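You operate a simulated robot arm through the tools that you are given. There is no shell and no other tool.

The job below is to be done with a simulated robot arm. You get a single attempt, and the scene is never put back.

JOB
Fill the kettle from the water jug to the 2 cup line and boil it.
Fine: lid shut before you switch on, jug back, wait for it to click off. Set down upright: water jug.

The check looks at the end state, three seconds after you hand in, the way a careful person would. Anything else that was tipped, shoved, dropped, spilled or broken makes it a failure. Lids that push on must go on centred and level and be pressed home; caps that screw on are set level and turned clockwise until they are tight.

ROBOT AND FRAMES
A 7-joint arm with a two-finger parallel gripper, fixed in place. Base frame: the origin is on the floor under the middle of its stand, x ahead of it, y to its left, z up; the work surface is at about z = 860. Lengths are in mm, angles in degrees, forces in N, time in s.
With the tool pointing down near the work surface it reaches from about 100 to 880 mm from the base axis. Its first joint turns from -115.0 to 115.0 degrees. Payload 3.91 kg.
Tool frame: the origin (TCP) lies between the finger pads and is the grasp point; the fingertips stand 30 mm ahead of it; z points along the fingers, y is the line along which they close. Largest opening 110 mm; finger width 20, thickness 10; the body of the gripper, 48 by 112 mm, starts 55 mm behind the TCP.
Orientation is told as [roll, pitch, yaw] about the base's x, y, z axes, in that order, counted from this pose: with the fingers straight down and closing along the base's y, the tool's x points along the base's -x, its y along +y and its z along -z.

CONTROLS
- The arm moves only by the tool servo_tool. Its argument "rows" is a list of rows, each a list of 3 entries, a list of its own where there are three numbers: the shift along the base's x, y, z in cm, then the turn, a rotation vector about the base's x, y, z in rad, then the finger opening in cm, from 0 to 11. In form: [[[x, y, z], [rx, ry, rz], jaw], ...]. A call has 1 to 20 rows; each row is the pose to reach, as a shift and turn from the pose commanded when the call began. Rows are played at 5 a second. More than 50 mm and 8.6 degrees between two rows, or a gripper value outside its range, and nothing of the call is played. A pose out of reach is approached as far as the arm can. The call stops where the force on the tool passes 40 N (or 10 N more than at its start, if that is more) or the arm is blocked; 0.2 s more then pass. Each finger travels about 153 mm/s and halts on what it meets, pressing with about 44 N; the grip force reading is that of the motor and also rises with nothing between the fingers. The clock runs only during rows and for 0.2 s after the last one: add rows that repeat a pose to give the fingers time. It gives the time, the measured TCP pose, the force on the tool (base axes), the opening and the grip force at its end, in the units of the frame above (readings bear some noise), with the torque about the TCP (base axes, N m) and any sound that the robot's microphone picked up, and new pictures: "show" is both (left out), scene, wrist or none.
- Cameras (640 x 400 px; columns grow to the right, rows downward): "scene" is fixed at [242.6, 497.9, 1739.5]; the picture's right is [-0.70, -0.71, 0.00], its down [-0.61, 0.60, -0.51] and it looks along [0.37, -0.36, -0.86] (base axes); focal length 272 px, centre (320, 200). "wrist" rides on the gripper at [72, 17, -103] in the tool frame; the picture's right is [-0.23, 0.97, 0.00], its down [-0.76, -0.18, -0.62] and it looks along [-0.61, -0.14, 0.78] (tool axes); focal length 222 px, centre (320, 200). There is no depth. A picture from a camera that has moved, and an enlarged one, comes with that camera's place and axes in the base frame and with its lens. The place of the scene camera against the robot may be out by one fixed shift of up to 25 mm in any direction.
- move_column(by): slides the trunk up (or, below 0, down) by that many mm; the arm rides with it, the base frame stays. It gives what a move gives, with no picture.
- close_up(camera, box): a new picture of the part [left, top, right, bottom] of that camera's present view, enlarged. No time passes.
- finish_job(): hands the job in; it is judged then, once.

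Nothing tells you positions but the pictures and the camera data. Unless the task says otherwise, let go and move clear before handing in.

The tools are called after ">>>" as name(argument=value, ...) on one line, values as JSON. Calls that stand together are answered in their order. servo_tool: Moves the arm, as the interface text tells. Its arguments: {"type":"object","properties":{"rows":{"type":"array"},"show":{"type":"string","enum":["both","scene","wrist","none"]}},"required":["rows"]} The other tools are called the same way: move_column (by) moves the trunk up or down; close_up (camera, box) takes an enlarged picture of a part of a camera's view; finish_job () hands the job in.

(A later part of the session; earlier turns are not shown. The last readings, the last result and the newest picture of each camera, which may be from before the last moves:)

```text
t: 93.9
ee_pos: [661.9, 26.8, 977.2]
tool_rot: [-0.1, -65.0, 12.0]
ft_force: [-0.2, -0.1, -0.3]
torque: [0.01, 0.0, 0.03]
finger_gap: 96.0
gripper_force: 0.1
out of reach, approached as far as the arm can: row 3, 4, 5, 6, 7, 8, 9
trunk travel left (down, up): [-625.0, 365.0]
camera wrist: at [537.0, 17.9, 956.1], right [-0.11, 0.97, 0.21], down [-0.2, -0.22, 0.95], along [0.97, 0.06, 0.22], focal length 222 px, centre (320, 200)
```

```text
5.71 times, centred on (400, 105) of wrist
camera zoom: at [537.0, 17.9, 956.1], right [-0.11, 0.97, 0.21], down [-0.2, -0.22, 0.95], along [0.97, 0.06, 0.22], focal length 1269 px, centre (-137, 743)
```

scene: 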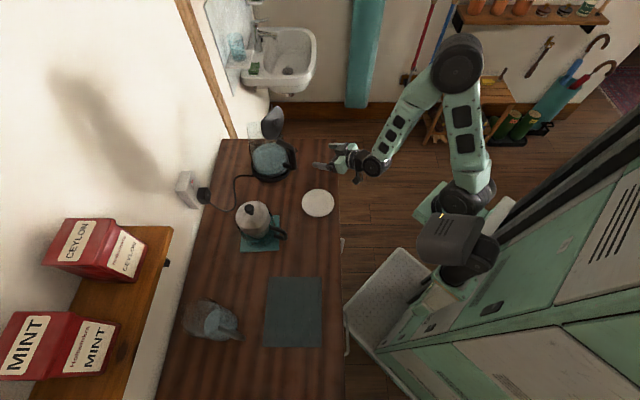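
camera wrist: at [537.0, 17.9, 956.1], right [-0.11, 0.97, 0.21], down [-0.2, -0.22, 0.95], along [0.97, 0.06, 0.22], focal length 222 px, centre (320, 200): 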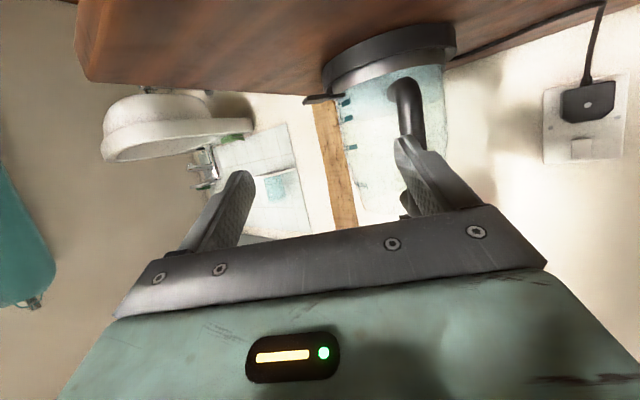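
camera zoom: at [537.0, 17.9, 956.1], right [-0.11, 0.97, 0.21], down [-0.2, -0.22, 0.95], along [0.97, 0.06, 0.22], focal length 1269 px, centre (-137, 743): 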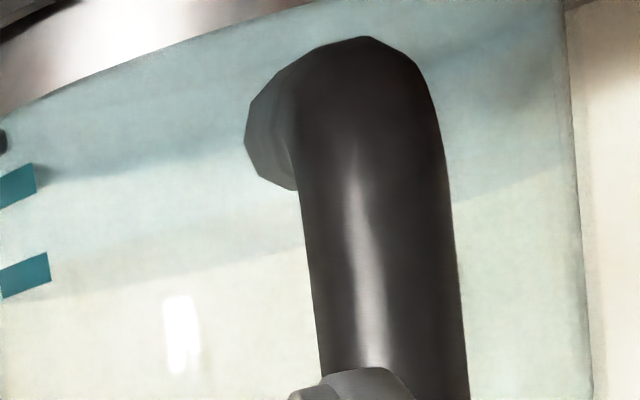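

The water line sits at the 2 CUPS tick, about 0.5–1 mm below its centre, so the fill is right. Next is the lid: I'll back up to a position where I can see it and measure it for closing.

>>> servo_tool(rows=[[[-1, 0.5, 3], [0, 0, 0], 8], [[-2, 1.5, 7], [0, 0, 0], 6], [[-3, 3, 11], [0, 0, 0], 4], [[-4, 4.5, 15], [0, 0, 0], 2], [[-5, 6, 18.5], [0, 0, 0], 0.5], [[-5.5, 7, 20], [0, 0, 0], 0], [[-5.5, 7, 20], [0, 0, 0], 0]])

>>> close_up(camera="wrist", box=[240, 0, 440, 220])

```text
t: 95.5
ee_pos: [607.9, 94.9, 1177.8]
tool_rot: [0.0, -65.0, 12.1]
ft_force: [-0.2, -0.1, -0.9]
torque: [0.03, 0.01, 0.01]
finger_gap: 0.0
gripper_force: 37.7
out of reach, approached as far as the arm can: row 1
trunk travel left (down, up): [-625.0, 365.0]
camera wrist: at [483.1, 87.2, 1155.4], right [-0.11, 0.97, 0.21], down [-0.2, -0.22, 0.95], along [0.97, 0.06, 0.22], focal length 222 px, centre (320, 200)
```

scene: 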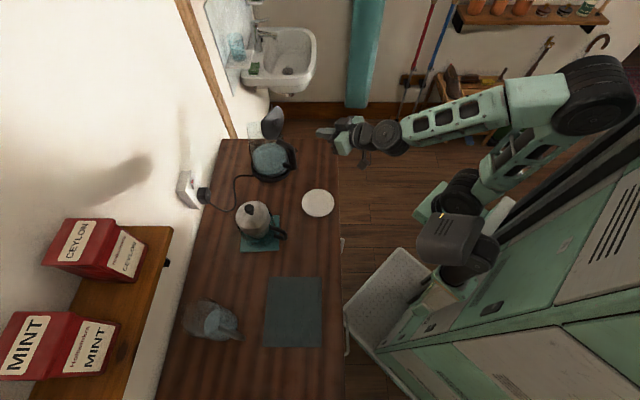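
wrist: 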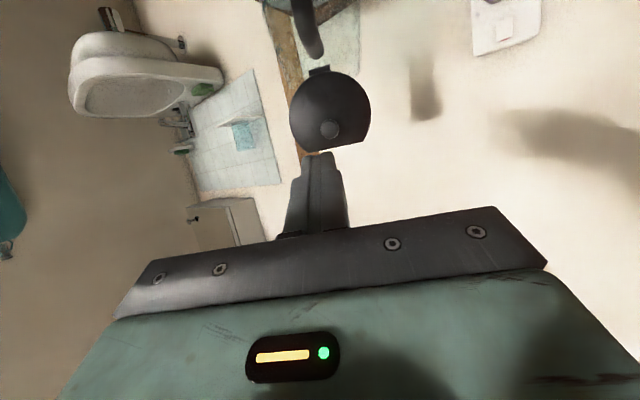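

```text
1.82 times, centred on (340, 110) of wrist
camera zoom: at [483.1, 87.2, 1155.4], right [-0.11, 0.97, 0.21], down [-0.2, -0.22, 0.95], along [0.97, 0.06, 0.22], focal length 404 px, centre (284, 364)
```

zoom: 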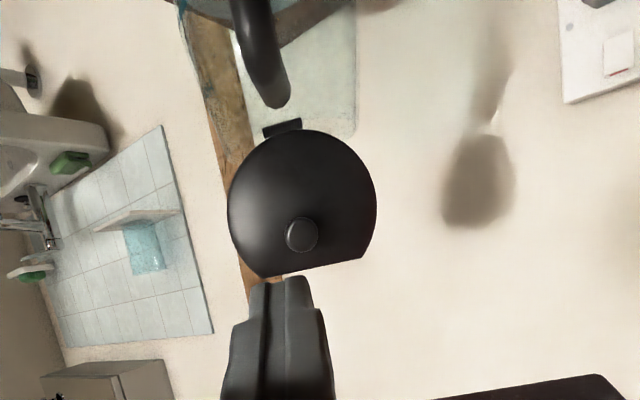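

The lid is upright (slightly past vertical) with its knob at about (777,137,1133) and hinge at (791,139,1060). With the fingers closed and the tool pitched 45°, I'll approach the knob from the handle side and swing the lid over along its arc.

>>> servo_tool(rows=[[[2, 0.4, 0], [-0.012, 0.048, 0.009], 0], [[4.5, 1, 0], [-0.03, 0.12, 0.022], 0], [[7, 1.5, 0], [-0.05, 0.2, 0.036], 0], [[9.5, 2.1, -0.8], [-0.07, 0.28, 0.05], 0], [[11.2, 2.5, -1.6], [-0.0845, 0.3386, 0.063], 0], [[11.9, 2.6, -2.2], [-0.0845, 0.3386, 0.063], 0], [[11.9, 2.6, -2.2], [-0.0845, 0.3386, 0.063], 0]])

>>> close_up(camera="wrist", box=[200, 0, 440, 220])

>>> close_up(camera="scene", box=[230, 80, 370, 200])

```text
t: 97.1
ee_pos: [727.9, 121.0, 1154.5]
tool_rot: [-0.2, -44.9, 15.7]
ft_force: [-0.2, -0.4, 0.1]
torque: [-0.01, -0.03, 0.02]
finger_gap: 0.0
gripper_force: 37.7
trunk travel left (down, up): [-625.0, 365.0]
camera wrist: at [603.4, 104.6, 1176.4], right [-0.11, 0.98, 0.16], down [0.14, -0.14, 0.98], along [0.98, 0.13, -0.12], focal length 222 px, centre (320, 200)
```

scene: 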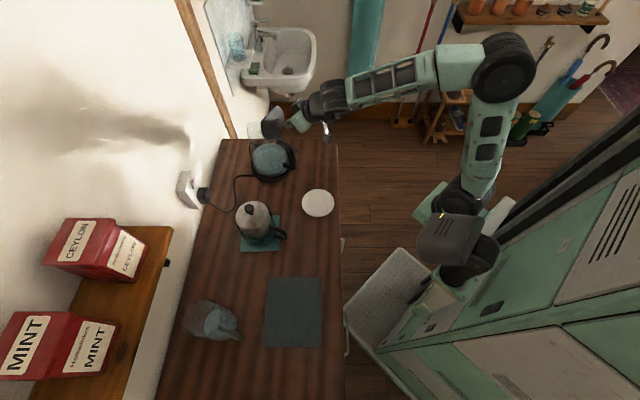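
wrist: 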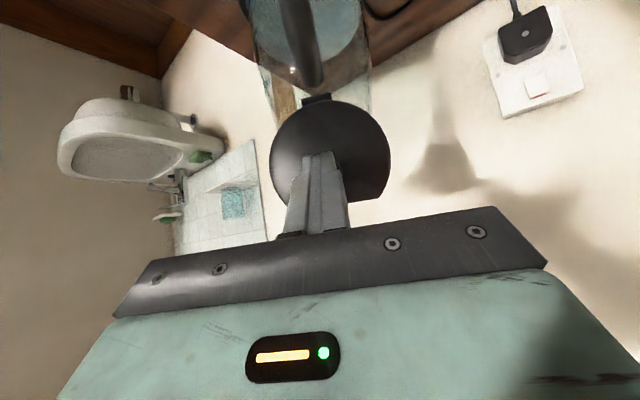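

```text
1.82 times, centred on (320, 110) of wrist
camera zoom: at [603.4, 104.6, 1176.4], right [-0.11, 0.98, 0.16], down [0.14, -0.14, 0.98], along [0.98, 0.13, -0.12], focal length 404 px, centre (320, 364)
```

zoom: 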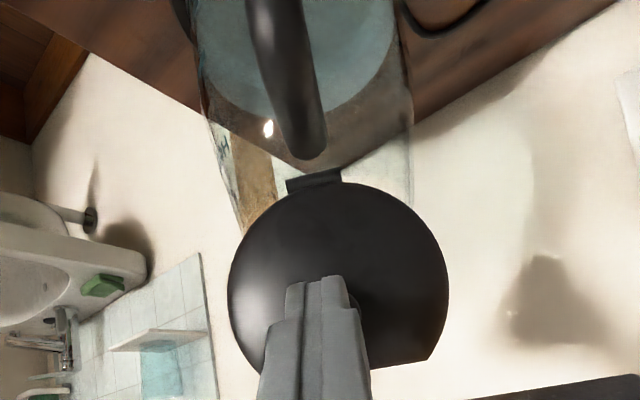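

```text
3.33 times, centred on (300, 140) of scene
camera zoom: at [242.6, 497.9, 1739.5], right [-0.7, -0.71, 0.0], down [-0.61, 0.6, -0.51], along [0.37, -0.36, -0.86], focal length 906 px, centre (387, 400)
```

zoom: 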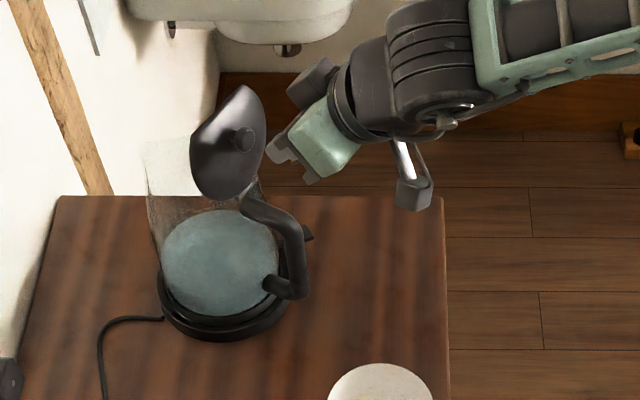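

Slight lateral correction, then push the knob so the lid swings forward to about 60°, and look.

>>> servo_tool(rows=[[[0, 0.48, 0], [0, 0, 0], 0], [[1, 0.75, 0], [0, 0, 0], 0], [[1.79, 1.02, 0], [0, 0, 0], 0], [[2.6, 1.25, 0.05], [0, 0, 0], 0], [[3.42, 1.48, 0.1], [0, 0, 0], 0], [[4.1, 1.67, 0.1], [0, 0, 0], 0], [[4.77, 1.86, 0.1], [0, 0, 0], 0], [[5.7, 2.12, -0.1], [0, 0, 0], 0], [[6.6, 2.37, -0.3], [0, 0, 0], 0], [[6.6, 2.37, -0.3], [0, 0, 0], 0]])

>>> close_up(camera="wrist", box=[200, 0, 440, 220])

>>> close_up(camera="scene", box=[230, 80, 370, 200])

```text
t: 99.3
ee_pos: [793.5, 146.2, 1151.5]
tool_rot: [-0.1, -45.0, 15.6]
ft_force: [0.5, 0.2, 0.7]
torque: [0.02, -0.01, -0.02]
finger_gap: 0.0
gripper_force: 38.0
trunk travel left (down, up): [-625.0, 365.0]
camera wrist: at [669.1, 128.8, 1173.5], right [-0.11, 0.98, 0.16], down [0.14, -0.14, 0.98], along [0.98, 0.13, -0.12], focal length 222 px, centre (320, 200)
```

scene: 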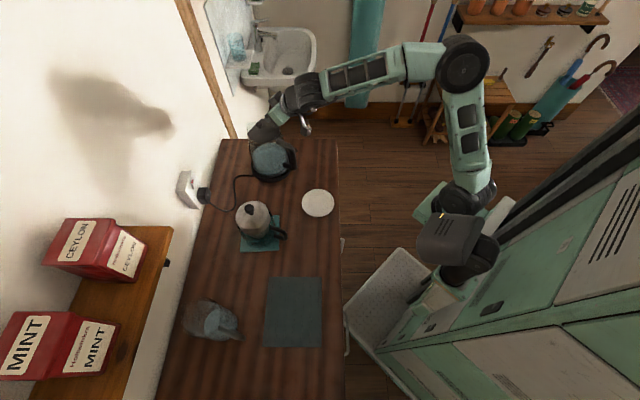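
wrist: 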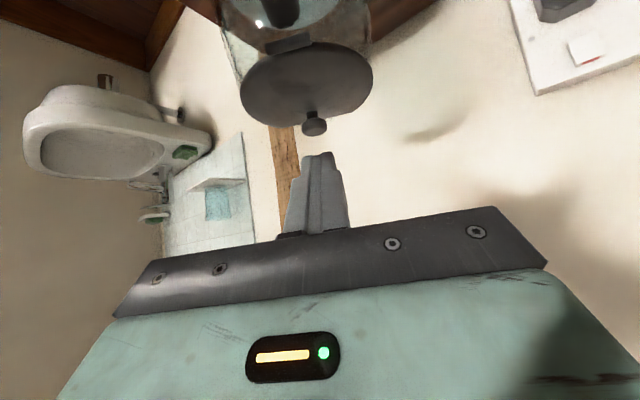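

```text
1.82 times, centred on (320, 110) of wrist
camera zoom: at [669.1, 128.8, 1173.5], right [-0.11, 0.98, 0.16], down [0.14, -0.14, 0.98], along [0.98, 0.13, -0.12], focal length 404 px, centre (320, 364)
```

zoom: 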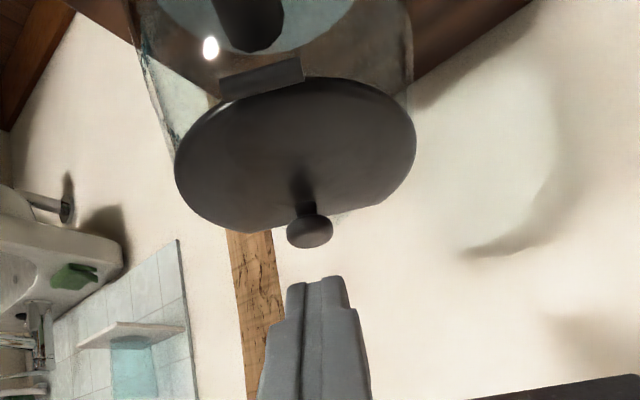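

```text
3.33 times, centred on (300, 140) of scene
camera zoom: at [242.6, 497.9, 1739.5], right [-0.7, -0.71, 0.0], down [-0.61, 0.6, -0.51], along [0.37, -0.36, -0.86], focal length 906 px, centre (387, 400)
```

zoom: 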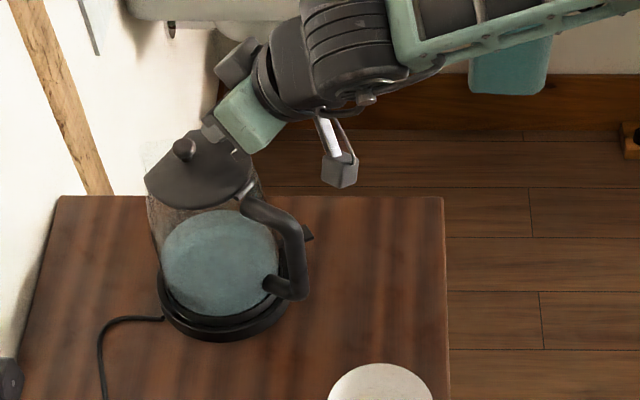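

The lid swung over and now lies on the kettle. I'll steepen the tool above the knob to press it home.

>>> servo_tool(rows=[[[1, 0.2, 0.5], [-0.02, 0.07, 0], 0], [[2.2, 0.4, 0.5], [-0.045, 0.16, 0], 0], [[3.5, 0.6, 0], [-0.07, 0.25, 0], 0], [[4.8, 0.8, -0.8], [-0.095, 0.34, 0], 0], [[5.7, 1, -1.6], [-0.118, 0.42, 0], 0], [[5.7, 1, -1.8], [-0.118, 0.42, 0], 0], [[5.7, 1, -1.8], [-0.118, 0.42, 0], 0]])

>>> close_up(camera="wrist", box=[200, 0, 440, 220])

>>> close_up(camera="scene", box=[230, 80, 330, 180])

```text
t: 100.9
ee_pos: [851.1, 154.6, 1133.4]
tool_rot: [-0.3, -20.1, 15.7]
ft_force: [-0.7, -0.4, -0.7]
torque: [0.04, -0.02, 0.0]
finger_gap: 0.1
gripper_force: 37.7
trunk travel left (down, up): [-625.0, 365.0]
camera wrist: at [746.4, 144.1, 1206.0], right [-0.06, 1.0, 0.08], down [0.53, -0.03, 0.85], along [0.85, 0.09, -0.53], focal length 222 px, centre (320, 200)
```

scene: 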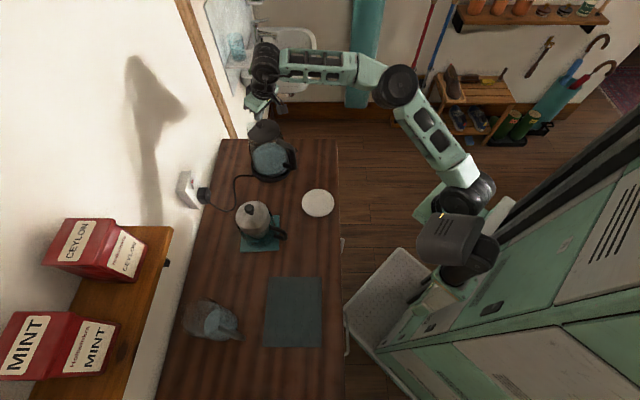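
wrist: 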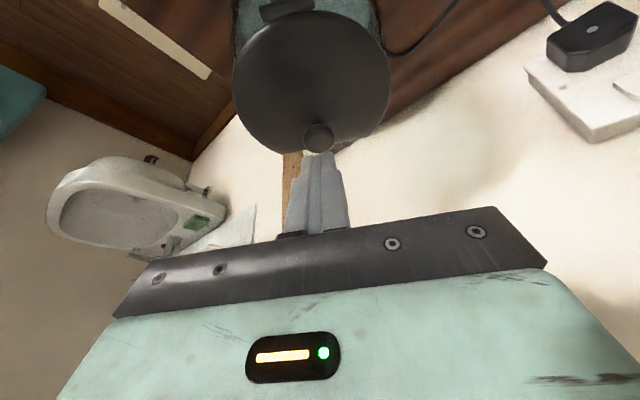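

```text
1.82 times, centred on (320, 110) of wrist
camera zoom: at [746.4, 144.1, 1206.0], right [-0.06, 1.0, 0.08], down [0.53, -0.03, 0.85], along [0.85, 0.09, -0.53], focal length 404 px, centre (320, 364)
```

zoom: 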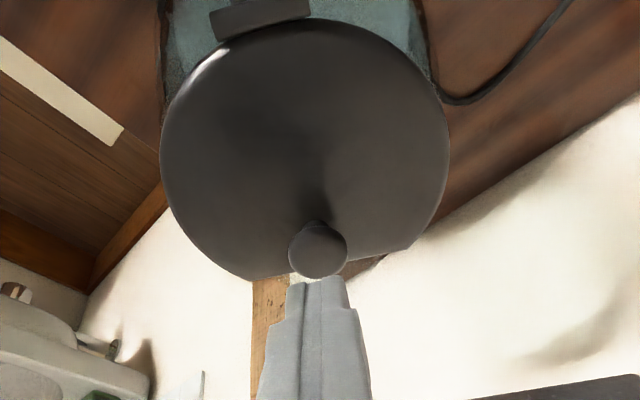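

```text
4.00 times, centred on (280, 130) of scene
camera zoom: at [242.6, 497.9, 1739.5], right [-0.7, -0.71, 0.0], down [-0.61, 0.6, -0.51], along [0.37, -0.36, -0.86], focal length 1088 px, centre (480, 480)
```

zoom: 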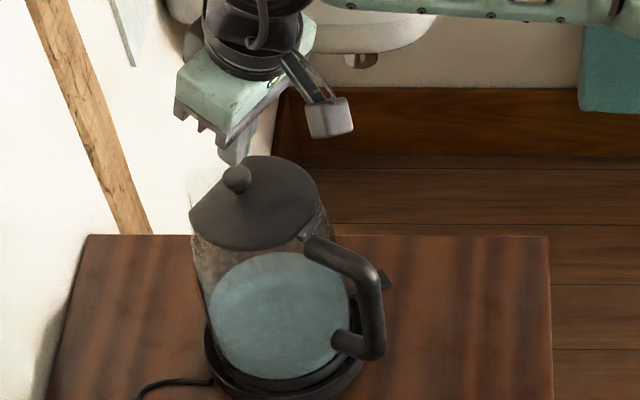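

>>> servo_tool(rows=[[[0, 0.1, -0.8], [0, 0, 0], 0], [[0, 0.1, -1.3], [0, 0, 0], 0], [[0, 0.1, -1.6], [0, 0, 0], 0], [[0, 0.1, -1.9], [0, 0, 0], 0], [[0, 0.1, -2.1], [0, 0, 0], 0], [[0, 0.1, -2.1], [0, 0, 0], 0]])

>>> close_up(camera="wrist", box=[200, 0, 440, 220])

>>> close_up(camera="scene", box=[230, 80, 330, 180])

```text
t: 102.3
ee_pos: [850.5, 157.5, 1116.6]
tool_rot: [-0.1, -20.5, 15.8]
ft_force: [7.8, 1.6, 38.7]
torque: [0.04, -0.27, 0.05]
finger_gap: 0.0
gripper_force: 37.7
trunk travel left (down, up): [-625.0, 365.0]
camera wrist: at [745.2, 145.3, 1188.7], right [-0.06, 1.0, 0.08], down [0.52, -0.04, 0.85], along [0.85, 0.09, -0.52], focal length 222 px, centre (320, 200)
```

scene: 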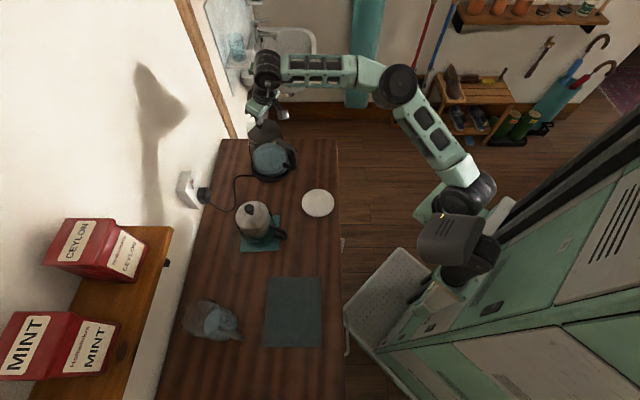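
wrist: 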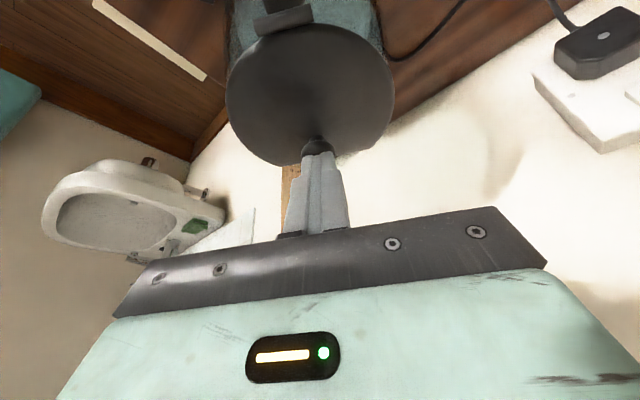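

```text
1.82 times, centred on (320, 110) of wrist
camera zoom: at [745.2, 145.3, 1188.7], right [-0.06, 1.0, 0.08], down [0.52, -0.04, 0.85], along [0.85, 0.09, -0.52], focal length 404 px, centre (320, 364)
```

zoom: 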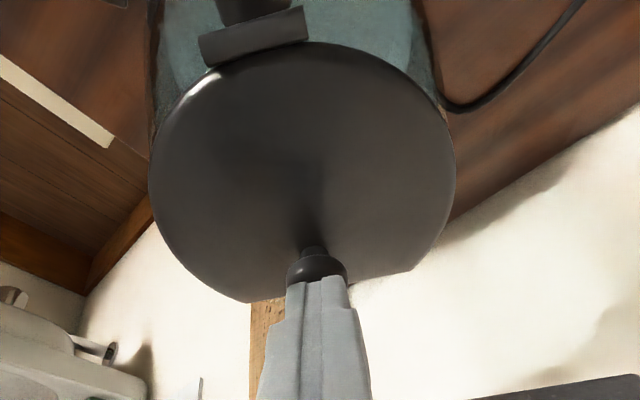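

```text
4.00 times, centred on (280, 130) of scene
camera zoom: at [242.6, 497.9, 1739.5], right [-0.7, -0.71, 0.0], down [-0.61, 0.6, -0.51], along [0.37, -0.36, -0.86], focal length 1088 px, centre (480, 480)
```

zoom: 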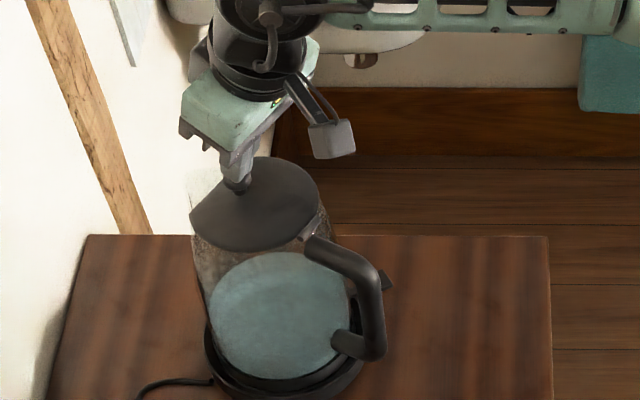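

The lid took 38 N without moving, so it is home. Now I'll lift off and swing to the kettle's right side, where the lever sits at about (821,54,897), and look at it closely.

>>> servo_tool(rows=[[[0, 0, 2], [0, 0, 0], 0], [[-0.5, -0.5, 5], [0, 0, 0], 0], [[-1.5, -2, 8], [0.02, -0.035, 0.05], 0], [[-3, -4.5, 9], [0.05, -0.09, 0.12], 0], [[-5, -7.5, 9], [0.09, -0.155, 0.2], 0], [[-7, -10.5, 8.5], [0.13, -0.22, 0.29], 0], [[-9, -13, 7.5], [0.17, -0.29, 0.38], 0], [[-11, -14.5, 6.5], [0.2, -0.34, 0.46], 0], [[-12, -15.5, 5.5], [0.218, -0.378, 0.511], 0], [[-12, -15.5, 5.5], [0.218, -0.378, 0.511], 0]])

>>> close_up(camera="wrist", box=[220, 0, 460, 200])

>>> close_up(camera="scene", box=[230, 90, 330, 190])

```text
t: 104.5
ee_pos: [729.0, 1.9, 1166.4]
tool_rot: [-0.5, -44.8, 45.7]
ft_force: [0.6, 0.5, -1.2]
torque: [-0.01, 0.0, 0.03]
finger_gap: 0.0
gripper_force: 37.6
trunk travel left (down, up): [-625.0, 365.0]
camera wrist: at [630.8, -74.6, 1189.3], right [-0.58, 0.8, 0.15], down [0.19, -0.05, 0.98], along [0.79, 0.6, -0.13], focal length 222 px, centre (320, 200)
```

scene: 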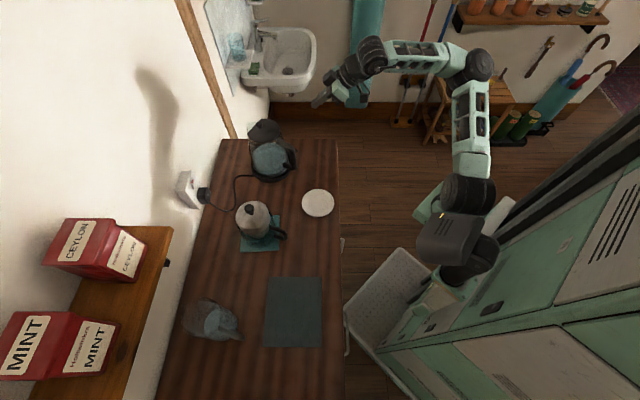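
wrist: 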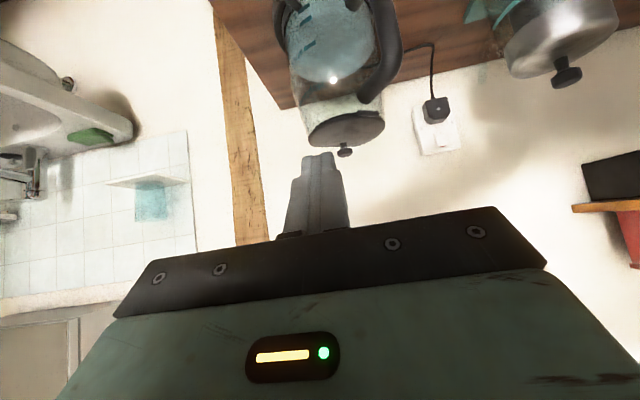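

```text
2.00 times, centred on (340, 100) of wrist
camera zoom: at [630.8, -74.6, 1189.3], right [-0.58, 0.8, 0.15], down [0.19, -0.05, 0.98], along [0.79, 0.6, -0.13], focal length 444 px, centre (280, 400)
```

zoom: 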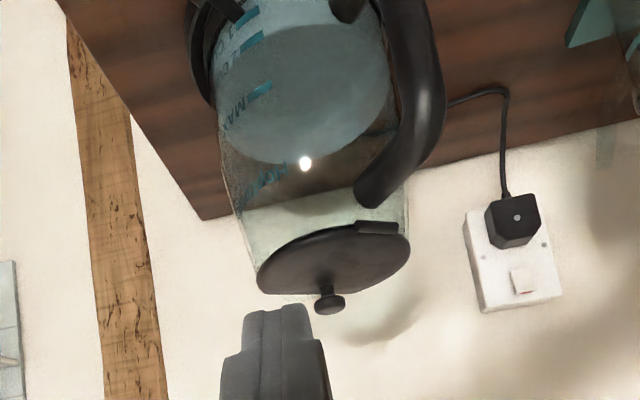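

```text
4.00 times, centred on (280, 140) of scene
camera zoom: at [242.6, 497.9, 1739.5], right [-0.7, -0.71, 0.0], down [-0.61, 0.6, -0.51], along [0.37, -0.36, -0.86], focal length 1088 px, centre (480, 440)
```

zoom: 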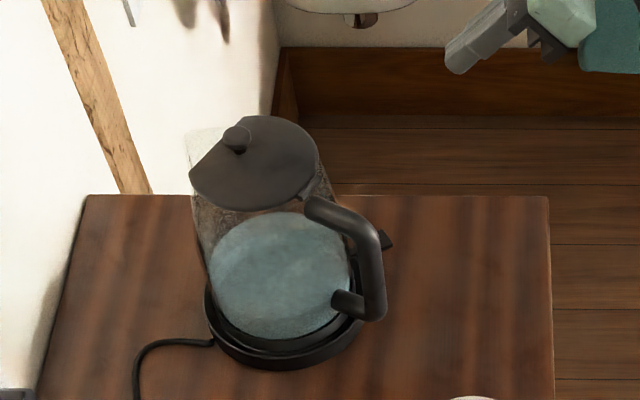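

The lid is seated level. I'll lower on the right side to get a close look at the switch lever.

>>> servo_tool(rows=[[[0.3, -0.3, -3], [0, 0, 0], 0], [[0.6, -0.6, -6.5], [0, 0, 0], 0], [[0.9, -0.9, -10], [0, 0, 0], 0], [[1, -1, -13], [0, 0, 0], 0], [[1, -1, -15], [0, 0, 0], 0], [[1, -1, -15], [0, 0, 0], 0]])

>>> close_up(camera="wrist", box=[240, 60, 400, 180])

>>> close_up(camera="wrist", box=[280, 50, 360, 110])

```text
t: 105.9
ee_pos: [742.3, -8.2, 1017.2]
tool_rot: [-0.6, -44.8, 45.7]
ft_force: [-0.3, -0.1, 0.2]
torque: [-0.02, 0.01, -0.01]
finger_gap: 0.0
gripper_force: 37.4
trunk travel left (down, up): [-625.0, 365.0]
camera wrist: at [641.5, -84.3, 1040.1], right [-0.58, 0.8, 0.15], down [0.19, -0.05, 0.98], along [0.79, 0.6, -0.13], focal length 222 px, centre (320, 200)
```

scene: 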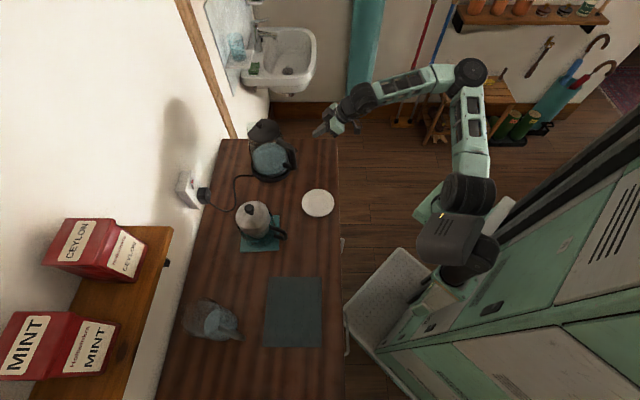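
wrist: 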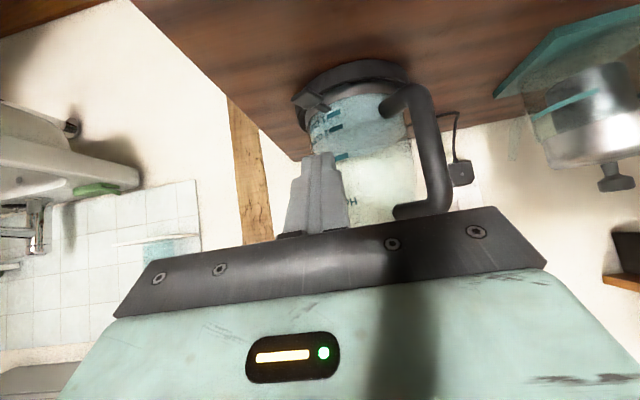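

```text
3.33 times, centred on (320, 120) of wrist
camera zoom: at [641.5, -84.3, 1040.1], right [-0.58, 0.8, 0.15], down [0.19, -0.05, 0.98], along [0.79, 0.6, -0.13], focal length 740 px, centre (320, 467)
```

zoom: 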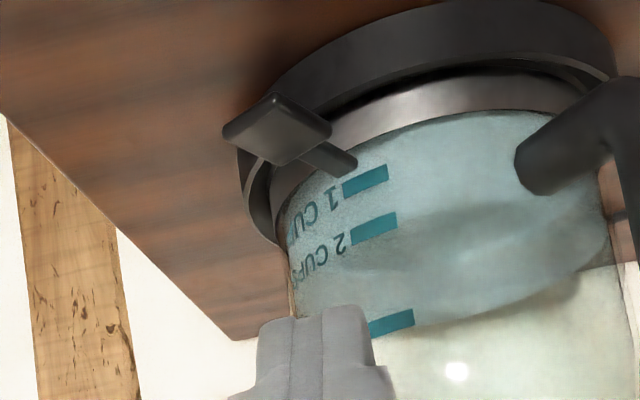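

```text
6.67 times, centred on (320, 80) of wrist
camera zoom: at [641.5, -84.3, 1040.1], right [-0.58, 0.8, 0.15], down [0.19, -0.05, 0.98], along [0.79, 0.6, -0.13], focal length 1481 px, centre (320, 1000)
```

zoom: 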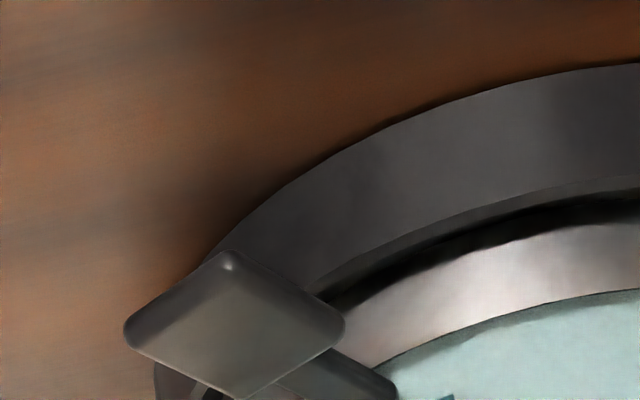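

The lever is a small square paddle on a stem, roughly horizontal, centred near (821,55,897). I'll bring the closed fingertips above it for a downward press.

>>> servo_tool(rows=[[[1.5, 1, -1], [-0.06, 0.06, 0], 0], [[3, 2.2, -2], [-0.13, 0.127, 0], 0], [[4.6, 3.4, -3.2], [-0.2, 0.195, 0], 0], [[6, 4.5, -4.5], [-0.25, 0.2437, 0], 0], [[6.9, 5.2, -5.5], [-0.25, 0.2437, 0], 0], [[6.9, 5.2, -5.7], [-0.25, 0.2437, 0], 0]])

>>> close_up(camera="wrist", box=[240, 40, 400, 180])

>>> close_up(camera="scene", box=[240, 90, 330, 180])

```text
t: 107.3
ee_pos: [809.4, 44.3, 960.8]
tool_rot: [-0.4, -24.6, 45.8]
ft_force: [0.1, -0.3, 0.5]
torque: [-0.05, 0.0, 0.0]
finger_gap: 0.0
gripper_force: 37.6
trunk travel left (down, up): [-625.0, 365.0]
camera wrist: at [720.4, -21.5, 1024.8], right [-0.55, 0.83, 0.09], down [0.42, 0.19, 0.89], along [0.72, 0.52, -0.46], focal length 222 px, centre (320, 200)
```

scene: 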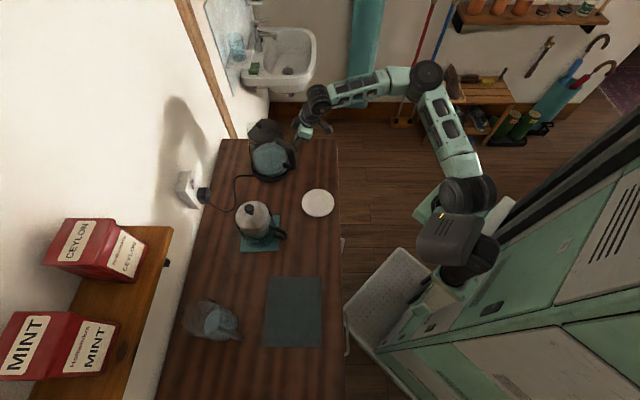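
wrist: 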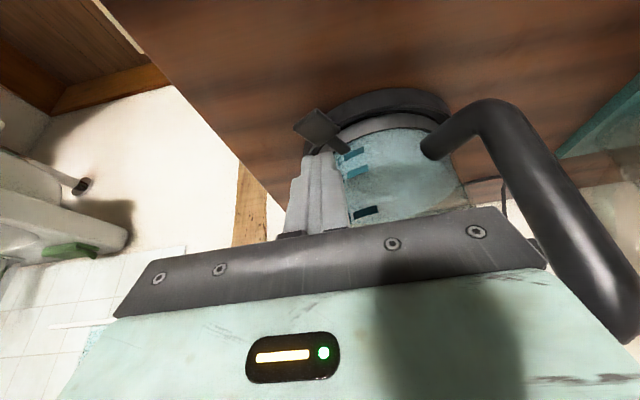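

```text
2.86 times, centred on (320, 110) of wrist
camera zoom: at [720.4, -21.5, 1024.8], right [-0.55, 0.83, 0.09], down [0.42, 0.19, 0.89], along [0.72, 0.52, -0.46], focal length 635 px, centre (320, 457)
```

zoom: 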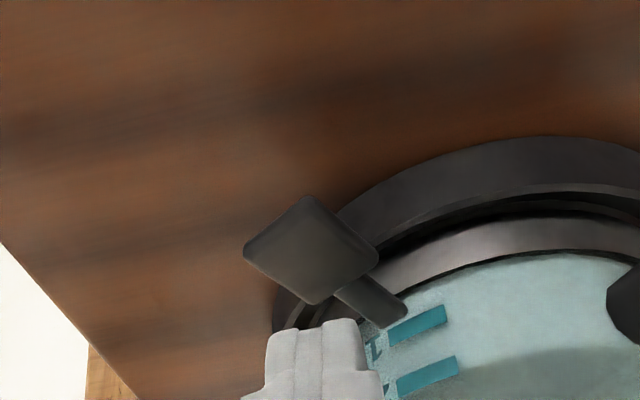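

```text
4.44 times, centred on (285, 135) of scene
camera zoom: at [242.6, 497.9, 1739.5], right [-0.7, -0.71, 0.0], down [-0.61, 0.6, -0.51], along [0.37, -0.36, -0.86], focal length 1208 px, centre (476, 489)
```

zoom: 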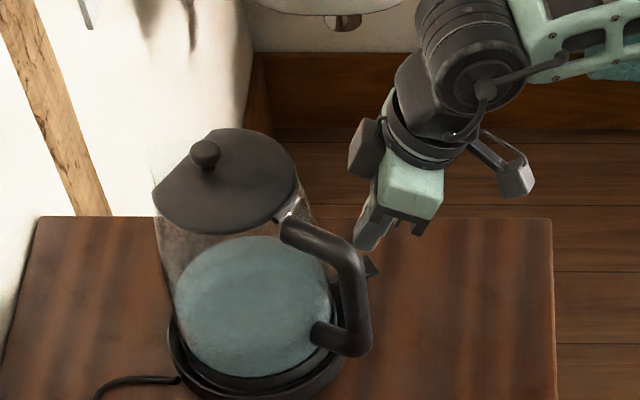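

The tip is right above the paddle. Pressing down gently.

>>> servo_tool(rows=[[[0.15, 0.1, -1.2], [0, 0, 0], 0], [[0.15, 0.1, -2.4], [0, 0, 0], 0], [[0.15, 0.1, -3.2], [0, 0, 0], 0], [[0.15, 0.1, -3.6], [0, 0, 0], 0], [[0.15, 0.1, -3.9], [0, 0, 0], 0], [[0.15, 0.1, -4.2], [0, 0, 0], 0], [[0.15, 0.1, -4.2], [0, 0, 0], 0]])

>>> close_up(camera="wrist", box=[240, 40, 400, 180])

>>> close_up(camera="scene", box=[240, 90, 330, 180])

```text
t: 108.9
ee_pos: [810.2, 44.3, 919.6]
tool_rot: [-0.6, -24.9, 45.7]
ft_force: [0.1, -1.4, 11.4]
torque: [0.09, 0.03, -0.04]
finger_gap: 0.0
gripper_force: 37.8
trunk travel left (down, up): [-625.0, 365.0]
camera wrist: at [721.7, -20.7, 983.2], right [-0.55, 0.83, 0.09], down [0.42, 0.19, 0.89], along [0.72, 0.52, -0.45], focal length 222 px, centre (320, 200)
```

scene: 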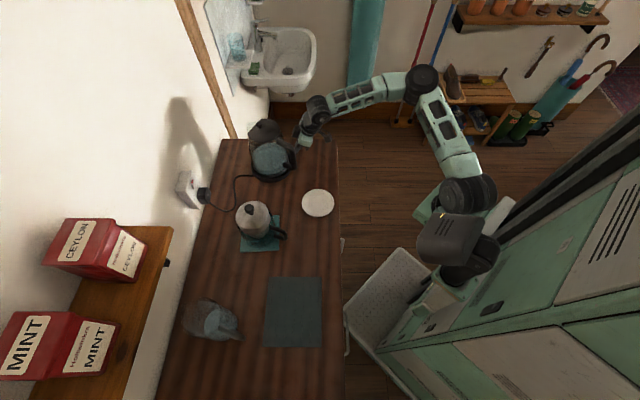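
wrist: 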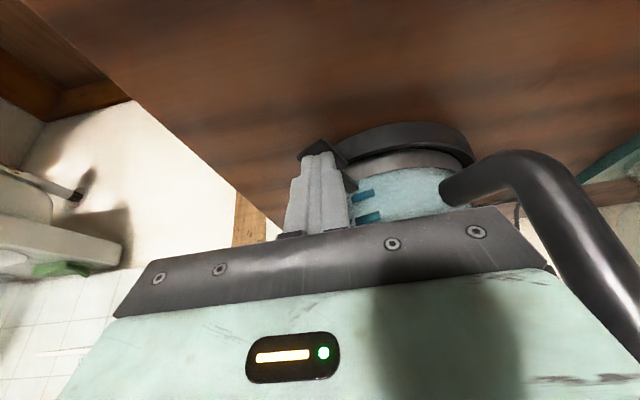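

```text
2.86 times, centred on (320, 110) of wrist
camera zoom: at [721.7, -20.7, 983.2], right [-0.55, 0.83, 0.09], down [0.42, 0.19, 0.89], along [0.72, 0.52, -0.45], focal length 635 px, centre (320, 457)
```

zoom: 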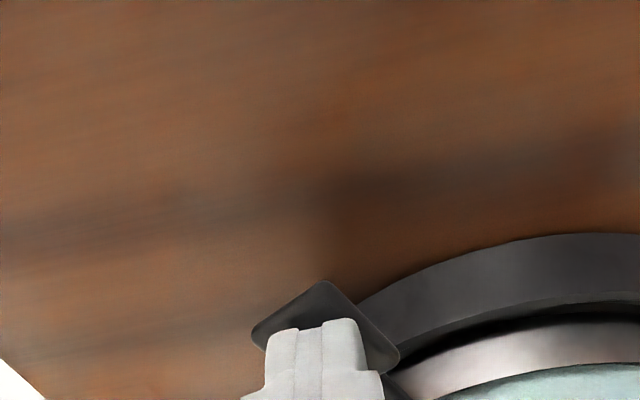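

```text
4.44 times, centred on (285, 135) of scene
camera zoom: at [242.6, 497.9, 1739.5], right [-0.7, -0.71, 0.0], down [-0.61, 0.6, -0.51], along [0.37, -0.36, -0.86], focal length 1208 px, centre (476, 489)
```

zoom: 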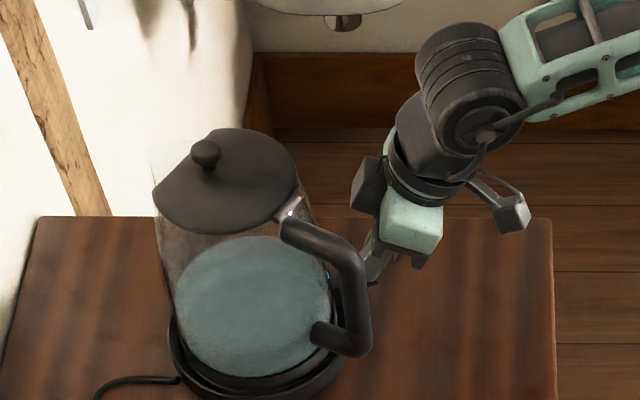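

>>> close_up(camera="scene", box=[270, 120, 310, 170])

>>> servo_tool(rows=[[[0, 0, -0.2], [0, 0, 0], 0], [[0, 0, -0.4], [0, 0, 0], 0], [[0, 0, -0.4], [0, 0, 0], 0]], show="none")

>>> close_up(camera="scene", box=[270, 120, 310, 170])

```text
8.00 times, centred on (290, 145) of scene
camera zoom: at [242.6, 497.9, 1739.5], right [-0.7, -0.71, 0.0], down [-0.61, 0.6, -0.51], along [0.37, -0.36, -0.86], focal length 2175 px, centre (560, 640)
```

zoom: 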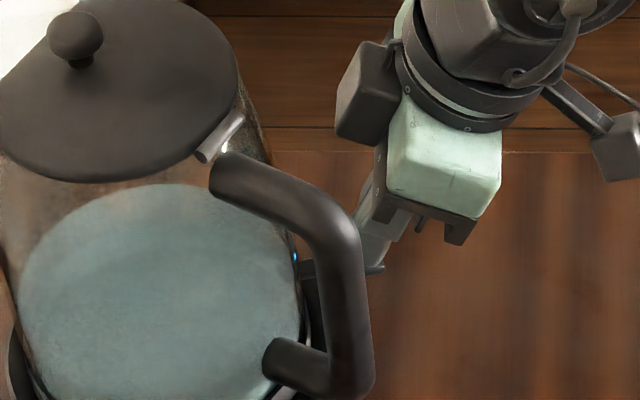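

```text
t: 109.7
ee_pos: [809.4, 42.7, 914.1]
tool_rot: [-0.6, -24.9, 45.7]
ft_force: [-1.1, -4.6, 13.3]
torque: [0.0, 0.09, 0.05]
finger_gap: 0.0
gripper_force: 37.9
trunk travel left (down, up): [-625.0, 365.0]
```

```text
8.00 times, centred on (290, 145) of scene
camera zoom: at [242.6, 497.9, 1739.5], right [-0.7, -0.71, 0.0], down [-0.61, 0.6, -0.51], along [0.37, -0.36, -0.86], focal length 2175 px, centre (560, 640)
```

zoom: 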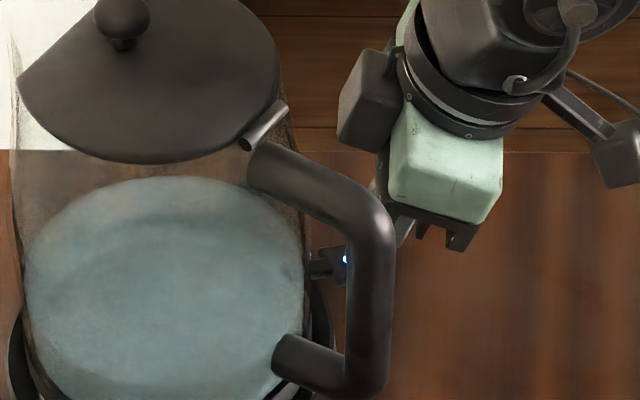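

The blue light came on, but the extra press is tipping the kettle slightly. I'll back off smoothly right away so it settles back.

>>> servo_tool(rows=[[[0, 0, 0.15], [0, 0, 0], 0], [[0, 0, 0.3], [0, 0, 0], 0], [[0, 0, 0.45], [0, 0, 0], 0], [[0, 0, 0.6], [0, 0, 0], 0], [[0, 0, 0.8], [0, 0, 0], 0]], show="scene")

>>> close_up(camera="scene", box=[240, 90, 330, 180])

>>> close_up(camera="scene", box=[270, 120, 310, 170])

```text
t: 110.9
ee_pos: [810.3, 44.3, 920.5]
tool_rot: [-0.5, -24.5, 45.7]
ft_force: [-0.3, -0.1, 0.9]
torque: [0.01, 0.02, -0.02]
finger_gap: 0.2
gripper_force: 37.9
trunk travel left (down, up): [-625.0, 365.0]
```

scene: 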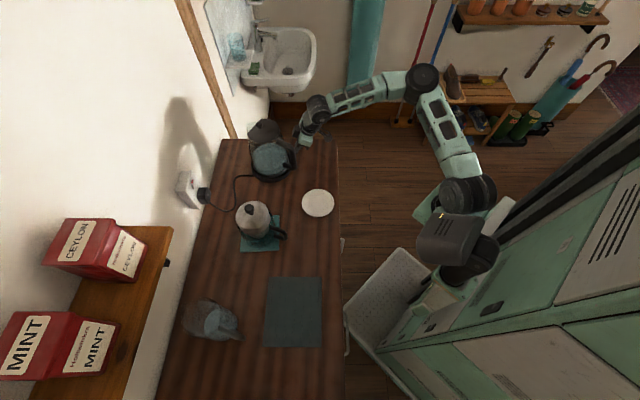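

```text
4.44 times, centred on (285, 135) of scene
camera zoom: at [242.6, 497.9, 1739.5], right [-0.7, -0.71, 0.0], down [-0.61, 0.6, -0.51], along [0.37, -0.36, -0.86], focal length 1208 px, centre (476, 489)
```

zoom: 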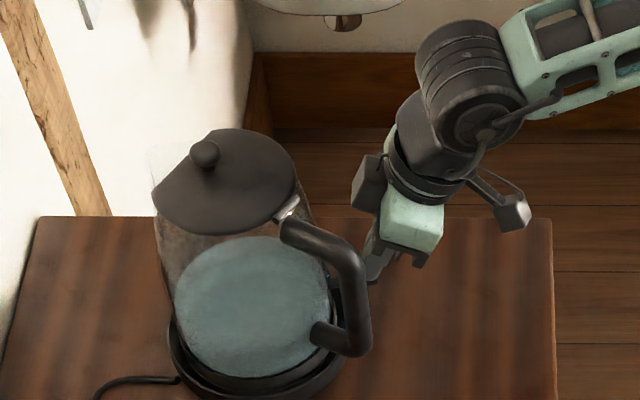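

```text
8.00 times, centred on (290, 145) of scene
camera zoom: at [242.6, 497.9, 1739.5], right [-0.7, -0.71, 0.0], down [-0.61, 0.6, -0.51], along [0.37, -0.36, -0.86], focal length 2175 px, centre (560, 640)
```

zoom: 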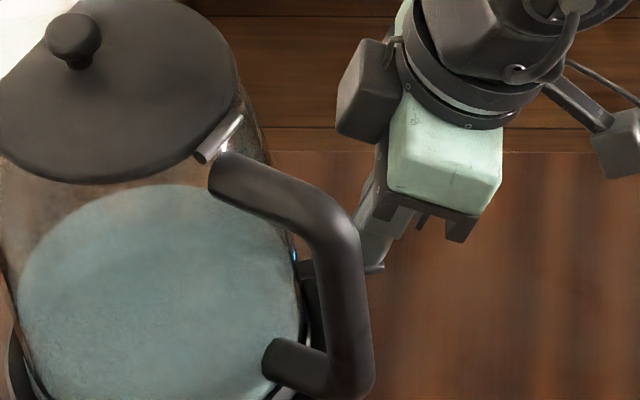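

The kettle has settled back exactly as before, and the blue light is still lit. I'll lift away and check.

>>> servo_tool(rows=[[[-0.3, -0.4, 1.5], [0, 0, 0], 0], [[-1, -1.2, 4], [0, 0, 0], 0], [[-2.5, -3, 7.5], [0, 0, 0], 0], [[-4.5, -5, 11], [0, 0, 0], 0], [[-6.5, -6, 14], [0, 0, 0], 0], [[-6.5, -6, 14], [0, 0, 0], 0]])

>>> close_up(camera="wrist", box=[220, 0, 460, 180])

>>> close_up(camera="scene", box=[240, 90, 330, 190])

```text
t: 112.3
ee_pos: [745.6, -14.8, 1062.9]
tool_rot: [-0.4, -24.7, 45.8]
ft_force: [0.4, -0.1, -0.1]
torque: [0.0, 0.0, -0.02]
finger_gap: 0.0
gripper_force: 37.8
trunk travel left (down, up): [-625.0, 365.0]
camera wrist: at [656.6, -80.4, 1126.7], right [-0.55, 0.83, 0.09], down [0.42, 0.19, 0.89], along [0.72, 0.52, -0.46], focal length 222 px, centre (320, 200)
```

scene: 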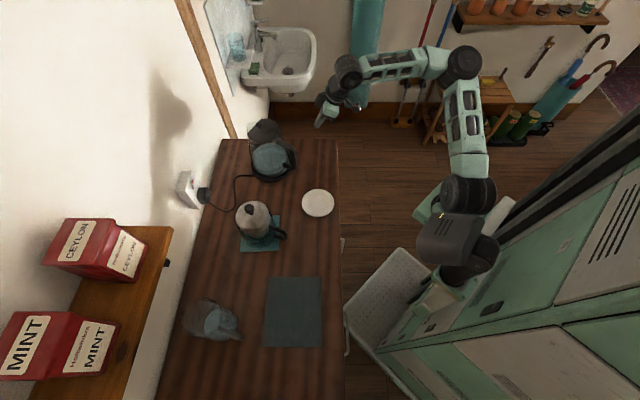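
wrist: 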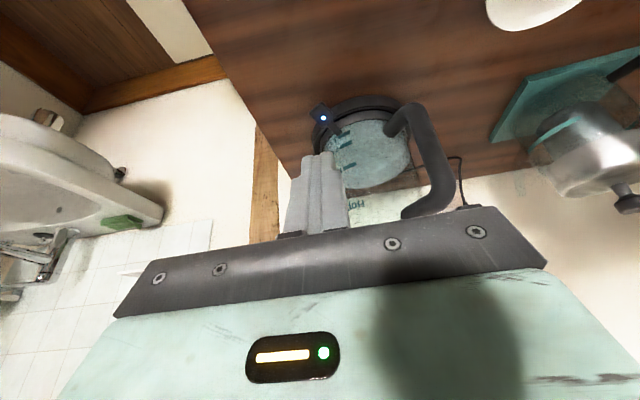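

```text
2.22 times, centred on (340, 90) of wrist
camera zoom: at [656.6, -80.4, 1126.7], right [-0.55, 0.83, 0.09], down [0.42, 0.19, 0.89], along [0.72, 0.52, -0.46], focal length 494 px, centre (276, 444)
```

zoom: 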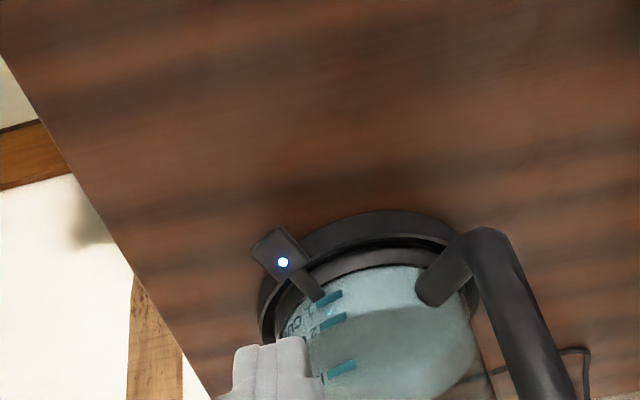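

```text
4.00 times, centred on (285, 140) of scene
camera zoom: at [242.6, 497.9, 1739.5], right [-0.7, -0.71, 0.0], down [-0.61, 0.6, -0.51], along [0.37, -0.36, -0.86], focal length 1088 px, centre (460, 440)
```

zoom: 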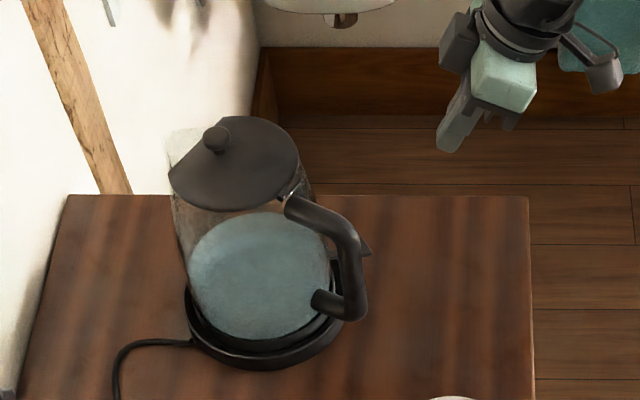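

The light is on and the lever is down: the kettle is heating with its lid shut. I'll hold still and wait for the click-off.

>>> servo_tool(rows=[[[-2, -1, 2], [0, 0, 0], 0], [[-4, -2, 4], [0, 0, 0], 0], [[-4, -2, 4], [0, 0, 0], 0], [[-4, -2, 4], [0, 0, 0], 0], [[-4, -2, 4], [0, 0, 0], 0], [[-4, -2, 4], [0, 0, 0], 0], [[-4, -2, 4], [0, 0, 0], 0], [[-4, -2, 4], [0, 0, 0], 0], [[-4, -2, 4], [0, 0, 0], 0], [[-4, -2, 4], [0, 0, 0], 0], [[-4, -2, 4], [0, 0, 0], 0], [[-4, -2, 4], [0, 0, 0], 0], [[-4, -2, 4], [0, 0, 0], 0], [[-4, -2, 4], [0, 0, 0], 0], [[-4, -2, 4], [0, 0, 0], 0], [[-4, -2, 4], [0, 0, 0], 0], [[-4, -2, 4], [0, 0, 0], 0], [[-4, -2, 4], [0, 0, 0], 0], [[-4, -2, 4], [0, 0, 0], 0], [[-4, -2, 4], [0, 0, 0], 0]], show="none")

>>> servo_tool(rows=[[[0, 0, 0], [0, 0, 0], 0], [[0, 0, 0], [0, 0, 0], 0], [[0, 0, 0], [0, 0, 0], 0], [[0, 0, 0], [0, 0, 0], 0], [[0, 0, 0], [0, 0, 0], 0], [[0, 0, 0], [0, 0, 0], 0], [[0, 0, 0], [0, 0, 0], 0], [[0, 0, 0], [0, 0, 0], 0], [[0, 0, 0], [0, 0, 0], 0], [[0, 0, 0], [0, 0, 0], 0], [[0, 0, 0], [0, 0, 0], 0], [[0, 0, 0], [0, 0, 0], 0], [[0, 0, 0], [0, 0, 0], 0], [[0, 0, 0], [0, 0, 0], 0], [[0, 0, 0], [0, 0, 0], 0], [[0, 0, 0], [0, 0, 0], 0], [[0, 0, 0], [0, 0, 0], 0], [[0, 0, 0], [0, 0, 0], 0], [[0, 0, 0], [0, 0, 0], 0], [[0, 0, 0], [0, 0, 0], 0]], show="wrist")

>>> close_up(camera="wrist", box=[240, 60, 440, 210])

```text
t: 116.5
ee_pos: [705.0, -35.4, 1102.1]
tool_rot: [-0.5, -24.7, 45.7]
ft_force: [-0.3, 0.0, 0.2]
torque: [0.01, 0.0, 0.0]
finger_gap: 0.0
gripper_force: 37.3
trunk travel left (down, up): [-625.0, 365.0]
```

```text
t: 120.7
ee_pos: [705.9, -35.1, 1103.6]
tool_rot: [-0.5, -24.8, 45.7]
ft_force: [0.4, 0.3, -0.8]
torque: [0.02, 0.0, 0.01]
finger_gap: 0.0
gripper_force: 37.8
trunk travel left (down, up): [-625.0, 365.0]
camera wrist: at [616.5, -100.8, 1166.6], right [-0.55, 0.83, 0.09], down [0.42, 0.19, 0.89], along [0.72, 0.52, -0.45], focal length 222 px, centre (320, 200)
```

wrist: 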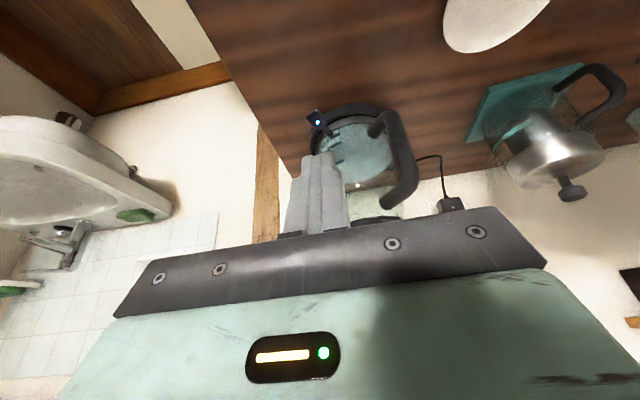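

```text
2.67 times, centred on (340, 135) of wrist
camera zoom: at [616.5, -100.8, 1166.6], right [-0.55, 0.83, 0.09], down [0.42, 0.19, 0.89], along [0.72, 0.52, -0.45], focal length 592 px, centre (267, 373)
```

zoom: 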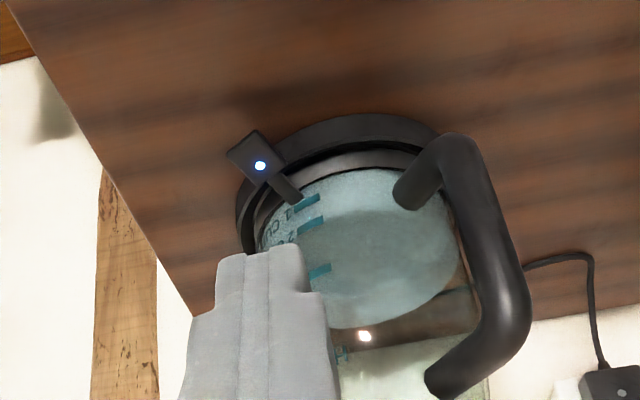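

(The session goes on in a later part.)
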